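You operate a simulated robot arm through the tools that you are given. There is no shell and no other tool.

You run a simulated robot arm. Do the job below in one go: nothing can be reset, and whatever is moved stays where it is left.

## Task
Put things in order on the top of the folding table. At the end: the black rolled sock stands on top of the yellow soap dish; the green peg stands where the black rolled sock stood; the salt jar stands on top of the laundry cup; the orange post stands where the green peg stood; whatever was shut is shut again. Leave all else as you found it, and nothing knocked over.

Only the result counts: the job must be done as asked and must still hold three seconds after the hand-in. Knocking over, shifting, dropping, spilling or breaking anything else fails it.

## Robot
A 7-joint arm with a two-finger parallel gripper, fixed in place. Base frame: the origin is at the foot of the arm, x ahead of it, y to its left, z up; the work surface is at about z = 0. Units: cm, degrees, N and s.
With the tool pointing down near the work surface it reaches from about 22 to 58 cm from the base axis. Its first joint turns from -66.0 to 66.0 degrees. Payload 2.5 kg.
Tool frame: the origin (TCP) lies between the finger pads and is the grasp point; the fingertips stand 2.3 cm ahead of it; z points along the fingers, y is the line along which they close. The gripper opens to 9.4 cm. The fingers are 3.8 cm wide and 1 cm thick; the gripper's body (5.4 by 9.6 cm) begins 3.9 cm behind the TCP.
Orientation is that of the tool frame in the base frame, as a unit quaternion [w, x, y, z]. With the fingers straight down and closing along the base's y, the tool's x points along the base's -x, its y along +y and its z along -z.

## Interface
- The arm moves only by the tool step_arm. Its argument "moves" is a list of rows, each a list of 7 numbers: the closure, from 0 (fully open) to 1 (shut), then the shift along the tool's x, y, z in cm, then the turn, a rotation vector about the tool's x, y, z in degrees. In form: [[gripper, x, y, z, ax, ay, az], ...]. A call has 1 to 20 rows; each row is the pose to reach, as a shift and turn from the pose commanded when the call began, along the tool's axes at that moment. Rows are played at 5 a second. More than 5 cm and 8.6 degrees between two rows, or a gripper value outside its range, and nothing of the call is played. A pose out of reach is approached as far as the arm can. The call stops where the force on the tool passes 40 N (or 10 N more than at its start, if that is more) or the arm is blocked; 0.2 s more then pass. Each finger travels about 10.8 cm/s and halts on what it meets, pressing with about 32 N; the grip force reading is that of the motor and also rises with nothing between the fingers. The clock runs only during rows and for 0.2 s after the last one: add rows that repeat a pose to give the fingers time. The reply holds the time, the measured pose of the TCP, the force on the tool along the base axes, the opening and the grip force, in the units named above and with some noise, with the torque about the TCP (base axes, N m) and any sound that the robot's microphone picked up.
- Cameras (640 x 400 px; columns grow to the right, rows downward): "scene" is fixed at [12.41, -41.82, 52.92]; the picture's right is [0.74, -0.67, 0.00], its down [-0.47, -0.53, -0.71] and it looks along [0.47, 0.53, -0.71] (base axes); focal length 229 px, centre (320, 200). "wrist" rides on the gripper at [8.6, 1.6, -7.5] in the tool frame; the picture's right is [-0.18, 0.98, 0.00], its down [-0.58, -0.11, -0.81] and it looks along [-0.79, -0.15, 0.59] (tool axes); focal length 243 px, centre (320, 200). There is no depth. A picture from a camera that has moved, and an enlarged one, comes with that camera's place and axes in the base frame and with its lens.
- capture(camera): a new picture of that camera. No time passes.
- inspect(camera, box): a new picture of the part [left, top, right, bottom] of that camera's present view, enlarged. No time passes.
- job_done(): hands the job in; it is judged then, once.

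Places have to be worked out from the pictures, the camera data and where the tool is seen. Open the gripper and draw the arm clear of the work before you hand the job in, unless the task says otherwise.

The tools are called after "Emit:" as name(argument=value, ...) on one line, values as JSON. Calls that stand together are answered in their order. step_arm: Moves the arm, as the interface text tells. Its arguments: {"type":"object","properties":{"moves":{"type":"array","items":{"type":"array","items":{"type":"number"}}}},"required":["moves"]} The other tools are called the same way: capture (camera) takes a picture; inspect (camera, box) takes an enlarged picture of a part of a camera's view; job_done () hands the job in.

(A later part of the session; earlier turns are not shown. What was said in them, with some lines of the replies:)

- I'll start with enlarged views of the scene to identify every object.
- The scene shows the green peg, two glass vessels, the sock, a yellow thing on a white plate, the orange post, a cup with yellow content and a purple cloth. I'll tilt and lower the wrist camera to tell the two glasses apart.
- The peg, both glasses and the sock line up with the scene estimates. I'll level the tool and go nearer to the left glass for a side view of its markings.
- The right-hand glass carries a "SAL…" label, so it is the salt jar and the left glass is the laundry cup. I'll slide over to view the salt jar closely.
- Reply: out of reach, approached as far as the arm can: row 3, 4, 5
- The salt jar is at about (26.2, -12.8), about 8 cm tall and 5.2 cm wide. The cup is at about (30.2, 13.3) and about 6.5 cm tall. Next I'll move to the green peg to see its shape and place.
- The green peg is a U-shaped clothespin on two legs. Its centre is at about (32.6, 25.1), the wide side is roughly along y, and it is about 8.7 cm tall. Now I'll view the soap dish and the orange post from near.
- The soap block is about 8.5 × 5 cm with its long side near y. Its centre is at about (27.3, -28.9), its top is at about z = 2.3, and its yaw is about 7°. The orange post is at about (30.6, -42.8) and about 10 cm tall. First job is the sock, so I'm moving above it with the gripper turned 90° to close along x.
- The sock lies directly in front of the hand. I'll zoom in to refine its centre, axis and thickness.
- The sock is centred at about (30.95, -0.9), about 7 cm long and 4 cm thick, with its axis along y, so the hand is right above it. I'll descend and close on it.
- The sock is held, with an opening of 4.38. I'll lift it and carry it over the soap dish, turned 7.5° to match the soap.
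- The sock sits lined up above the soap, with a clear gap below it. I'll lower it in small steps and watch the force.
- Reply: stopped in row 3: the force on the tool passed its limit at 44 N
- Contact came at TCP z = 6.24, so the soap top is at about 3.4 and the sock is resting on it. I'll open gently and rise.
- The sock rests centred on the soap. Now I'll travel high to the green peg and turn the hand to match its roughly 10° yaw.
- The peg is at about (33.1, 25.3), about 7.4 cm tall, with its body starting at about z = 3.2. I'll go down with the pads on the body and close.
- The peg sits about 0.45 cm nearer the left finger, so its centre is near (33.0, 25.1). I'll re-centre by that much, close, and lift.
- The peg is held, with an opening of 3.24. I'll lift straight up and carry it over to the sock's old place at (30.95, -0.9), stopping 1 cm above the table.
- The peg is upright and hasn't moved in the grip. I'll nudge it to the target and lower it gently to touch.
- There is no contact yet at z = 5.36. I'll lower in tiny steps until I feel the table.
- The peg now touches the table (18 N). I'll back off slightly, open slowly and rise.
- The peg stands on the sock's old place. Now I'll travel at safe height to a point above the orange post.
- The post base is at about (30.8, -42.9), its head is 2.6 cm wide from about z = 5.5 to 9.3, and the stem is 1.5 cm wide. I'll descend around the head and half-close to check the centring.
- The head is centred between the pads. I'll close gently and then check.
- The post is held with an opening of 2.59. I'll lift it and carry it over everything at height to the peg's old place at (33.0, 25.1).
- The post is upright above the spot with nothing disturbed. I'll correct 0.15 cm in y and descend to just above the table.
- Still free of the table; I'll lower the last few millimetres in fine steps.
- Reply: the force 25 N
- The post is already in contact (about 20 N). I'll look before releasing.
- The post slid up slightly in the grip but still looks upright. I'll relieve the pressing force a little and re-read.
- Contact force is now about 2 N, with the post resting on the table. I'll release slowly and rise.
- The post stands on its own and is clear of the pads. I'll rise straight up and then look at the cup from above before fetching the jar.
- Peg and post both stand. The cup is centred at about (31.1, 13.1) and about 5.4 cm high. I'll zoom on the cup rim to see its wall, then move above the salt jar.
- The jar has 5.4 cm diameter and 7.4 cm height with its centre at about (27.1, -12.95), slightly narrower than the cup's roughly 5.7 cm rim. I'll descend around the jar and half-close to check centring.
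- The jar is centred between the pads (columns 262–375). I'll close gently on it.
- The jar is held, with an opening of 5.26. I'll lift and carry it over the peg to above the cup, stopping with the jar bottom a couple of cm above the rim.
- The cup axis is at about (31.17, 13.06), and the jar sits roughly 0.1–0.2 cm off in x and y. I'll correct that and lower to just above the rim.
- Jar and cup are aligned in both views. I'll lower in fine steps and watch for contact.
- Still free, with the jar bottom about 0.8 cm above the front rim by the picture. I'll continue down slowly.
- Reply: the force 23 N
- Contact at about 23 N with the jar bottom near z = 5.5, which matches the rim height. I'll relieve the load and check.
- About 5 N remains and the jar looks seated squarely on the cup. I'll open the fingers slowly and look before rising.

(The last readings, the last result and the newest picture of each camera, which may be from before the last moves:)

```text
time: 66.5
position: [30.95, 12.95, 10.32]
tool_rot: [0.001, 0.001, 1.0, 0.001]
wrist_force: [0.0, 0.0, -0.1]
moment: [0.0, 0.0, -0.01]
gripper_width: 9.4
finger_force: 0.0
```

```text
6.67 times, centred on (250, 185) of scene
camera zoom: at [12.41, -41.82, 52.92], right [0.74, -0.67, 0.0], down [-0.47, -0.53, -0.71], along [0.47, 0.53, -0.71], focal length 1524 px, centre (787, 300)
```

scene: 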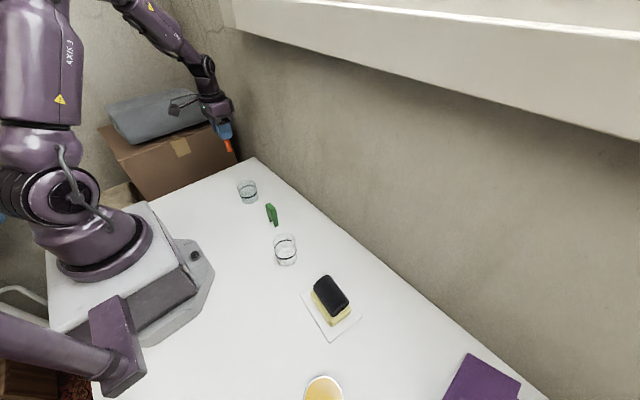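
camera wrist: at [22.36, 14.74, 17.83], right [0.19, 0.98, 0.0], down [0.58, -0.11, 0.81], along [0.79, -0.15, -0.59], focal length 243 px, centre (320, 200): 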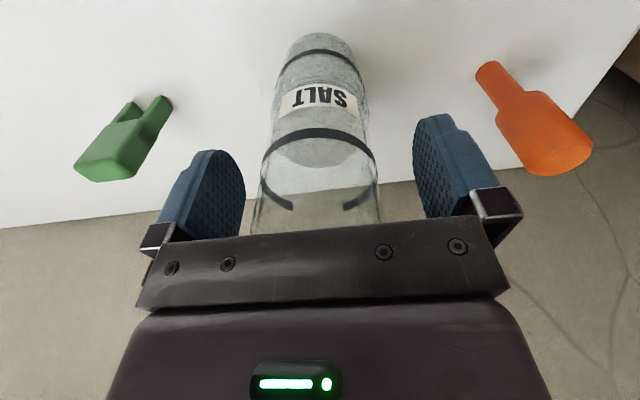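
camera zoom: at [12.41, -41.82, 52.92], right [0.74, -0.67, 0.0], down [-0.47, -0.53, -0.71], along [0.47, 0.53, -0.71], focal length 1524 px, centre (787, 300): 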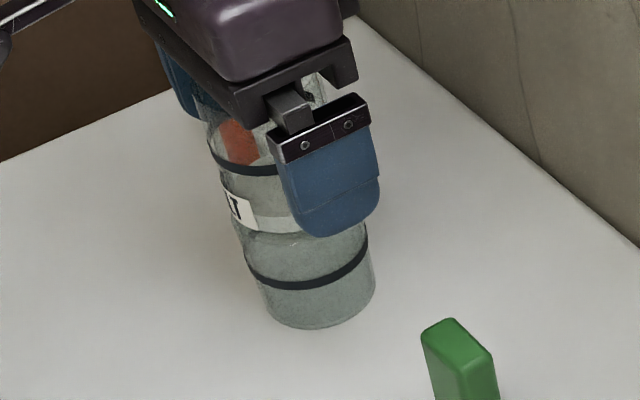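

The jar stands free. I'll rise straight up, back away, and check everything.

Emit:
step_arm(moves=[[0, 0, 0, -2, 0, 0, 0], [0, 0, 0, -5, 0, 0, 0], [0, 0, 0, -9, 0, 0, 0], [0, 0, 0, -12, 0, 0, 0], [0, 3, -2, -13, 0, 0, 0], [0, 6, -4, -13, 0, 0, 0], [0, 6, -6, -13, 0, 0, 0], [0, 6, -6, -13, 0, 0, 0]])

Emit:
capture(camera="scene")

Emit:
inspect(camera="scene", box=[215, 145, 295, 225])

Emit:
inspect(camera="scene", box=[290, 260, 450, 360])

Emit:
capture(camera="wrist")

```text
time: 68.3
position: [24.96, 6.92, 23.38]
tool_rot: [0.001, 0.0, 1.0, 0.0]
wrist_force: [-0.7, -0.3, 0.0]
moment: [0.0, 0.0, -0.01]
gripper_width: 9.38
finger_force: 0.1
```

```text
taken
```

scene: 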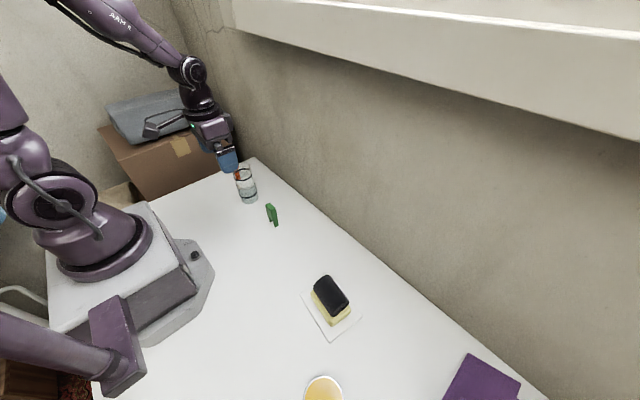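

```text
5.00 times, centred on (255, 185) of scene
camera zoom: at [12.41, -41.82, 52.92], right [0.74, -0.67, 0.0], down [-0.47, -0.53, -0.71], along [0.47, 0.53, -0.71], focal length 1143 px, centre (645, 275)
```

zoom: 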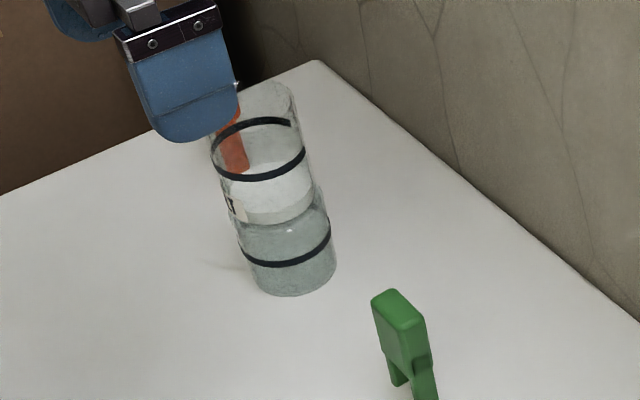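

```text
4.00 times, centred on (370, 310) of scene
camera zoom: at [12.41, -41.82, 52.92], right [0.74, -0.67, 0.0], down [-0.47, -0.53, -0.71], along [0.47, 0.53, -0.71], focal length 914 px, centre (120, -240)
```

zoom: 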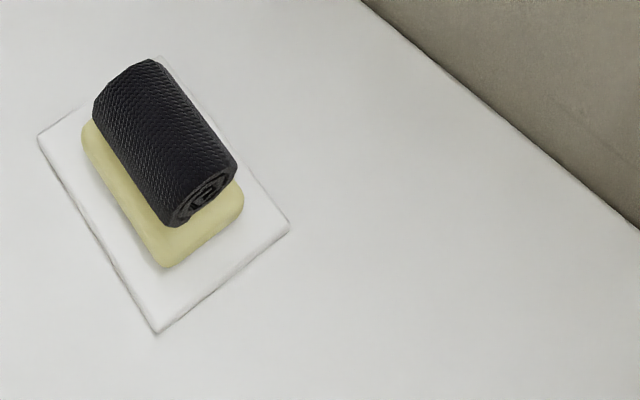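

```text
taken
camera wrist: at [16.26, 8.7, 30.82], right [0.18, 0.98, 0.0], down [0.58, -0.11, 0.81], along [0.79, -0.15, -0.59], focal length 243 px, centre (320, 200)
```

wrist: 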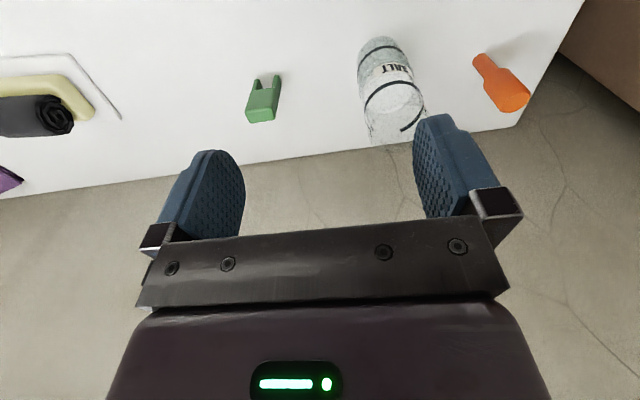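

Everything stands as asked: the sock on the soap dish, the peg on the sock's spot, the post at about (33, 25), and the salt jar on the laundry cup. I'll withdraw a bit further, let time pass and check once more.

Emit:
step_arm(moves=[[0, 0, -3, -2, 0, 0, 0], [0, 0, -5, -4, 0, 0, 0], [0, 0, -5, -4, 0, 0, 0], [0, 0, -5, -4, 0, 0, 0], [0, 0, -5, -4, 0, 0, 0], [0, 0, -5, -4, 0, 0, 0], [0, 0, -5, -4, 0, 0, 0], [0, 0, -5, -4, 0, 0, 0]])

Emit:
capture(camera="wrist")

Emit:
capture(camera="scene")

```text
time: 70.1
position: [24.87, 1.93, 27.37]
tool_rot: [0.001, 0.0, 1.0, 0.002]
wrist_force: [0.0, -0.5, 0.1]
moment: [0.01, 0.01, 0.02]
gripper_width: 9.42
finger_force: 0.1
```

```text
taken
camera wrist: at [16.29, 3.69, 34.78], right [0.19, 0.98, 0.0], down [0.58, -0.11, 0.81], along [0.79, -0.15, -0.59], focal length 243 px, centre (320, 200)
```

wrist: 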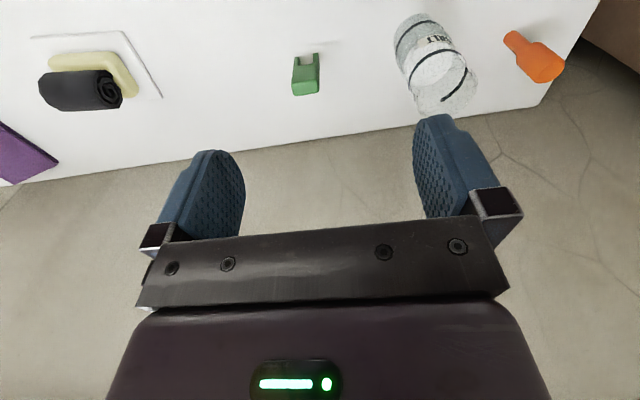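

```text
taken
```

scene: 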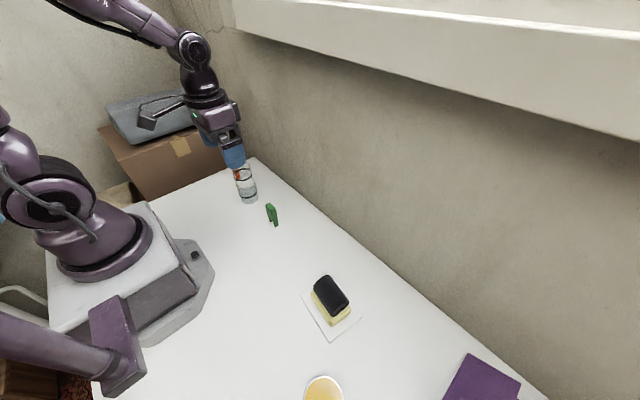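

All items are stable, the gripper is open and the arm is clear, so I'm handing the job in.

Emit:
job_done()

```text
The job is handed in.
```

I finished the rearrangement and handed the job in. In the last pictures before the hand-in, everything was standing and steady. The hand-in reply gave no verdict.

- **Black rolled sock:** it lies centred on the yellow soap, on its white dish. I took that dish to be the "yellow soap dish". A tin with a yellow lid stands further along the table, and I left it alone.
- **Green peg:** it stands on its two legs where the sock was, at about (30.9, -0.9).
- **Salt jar:** it stands upright on the rim of the laundry cup.
- **Orange post:** it stands where the peg was, at about (33.0, 25.0).

Nothing needed opening, so there was nothing to shut again. I saw nothing else moved or knocked over. The gripper is open and the arm is clear of the work.
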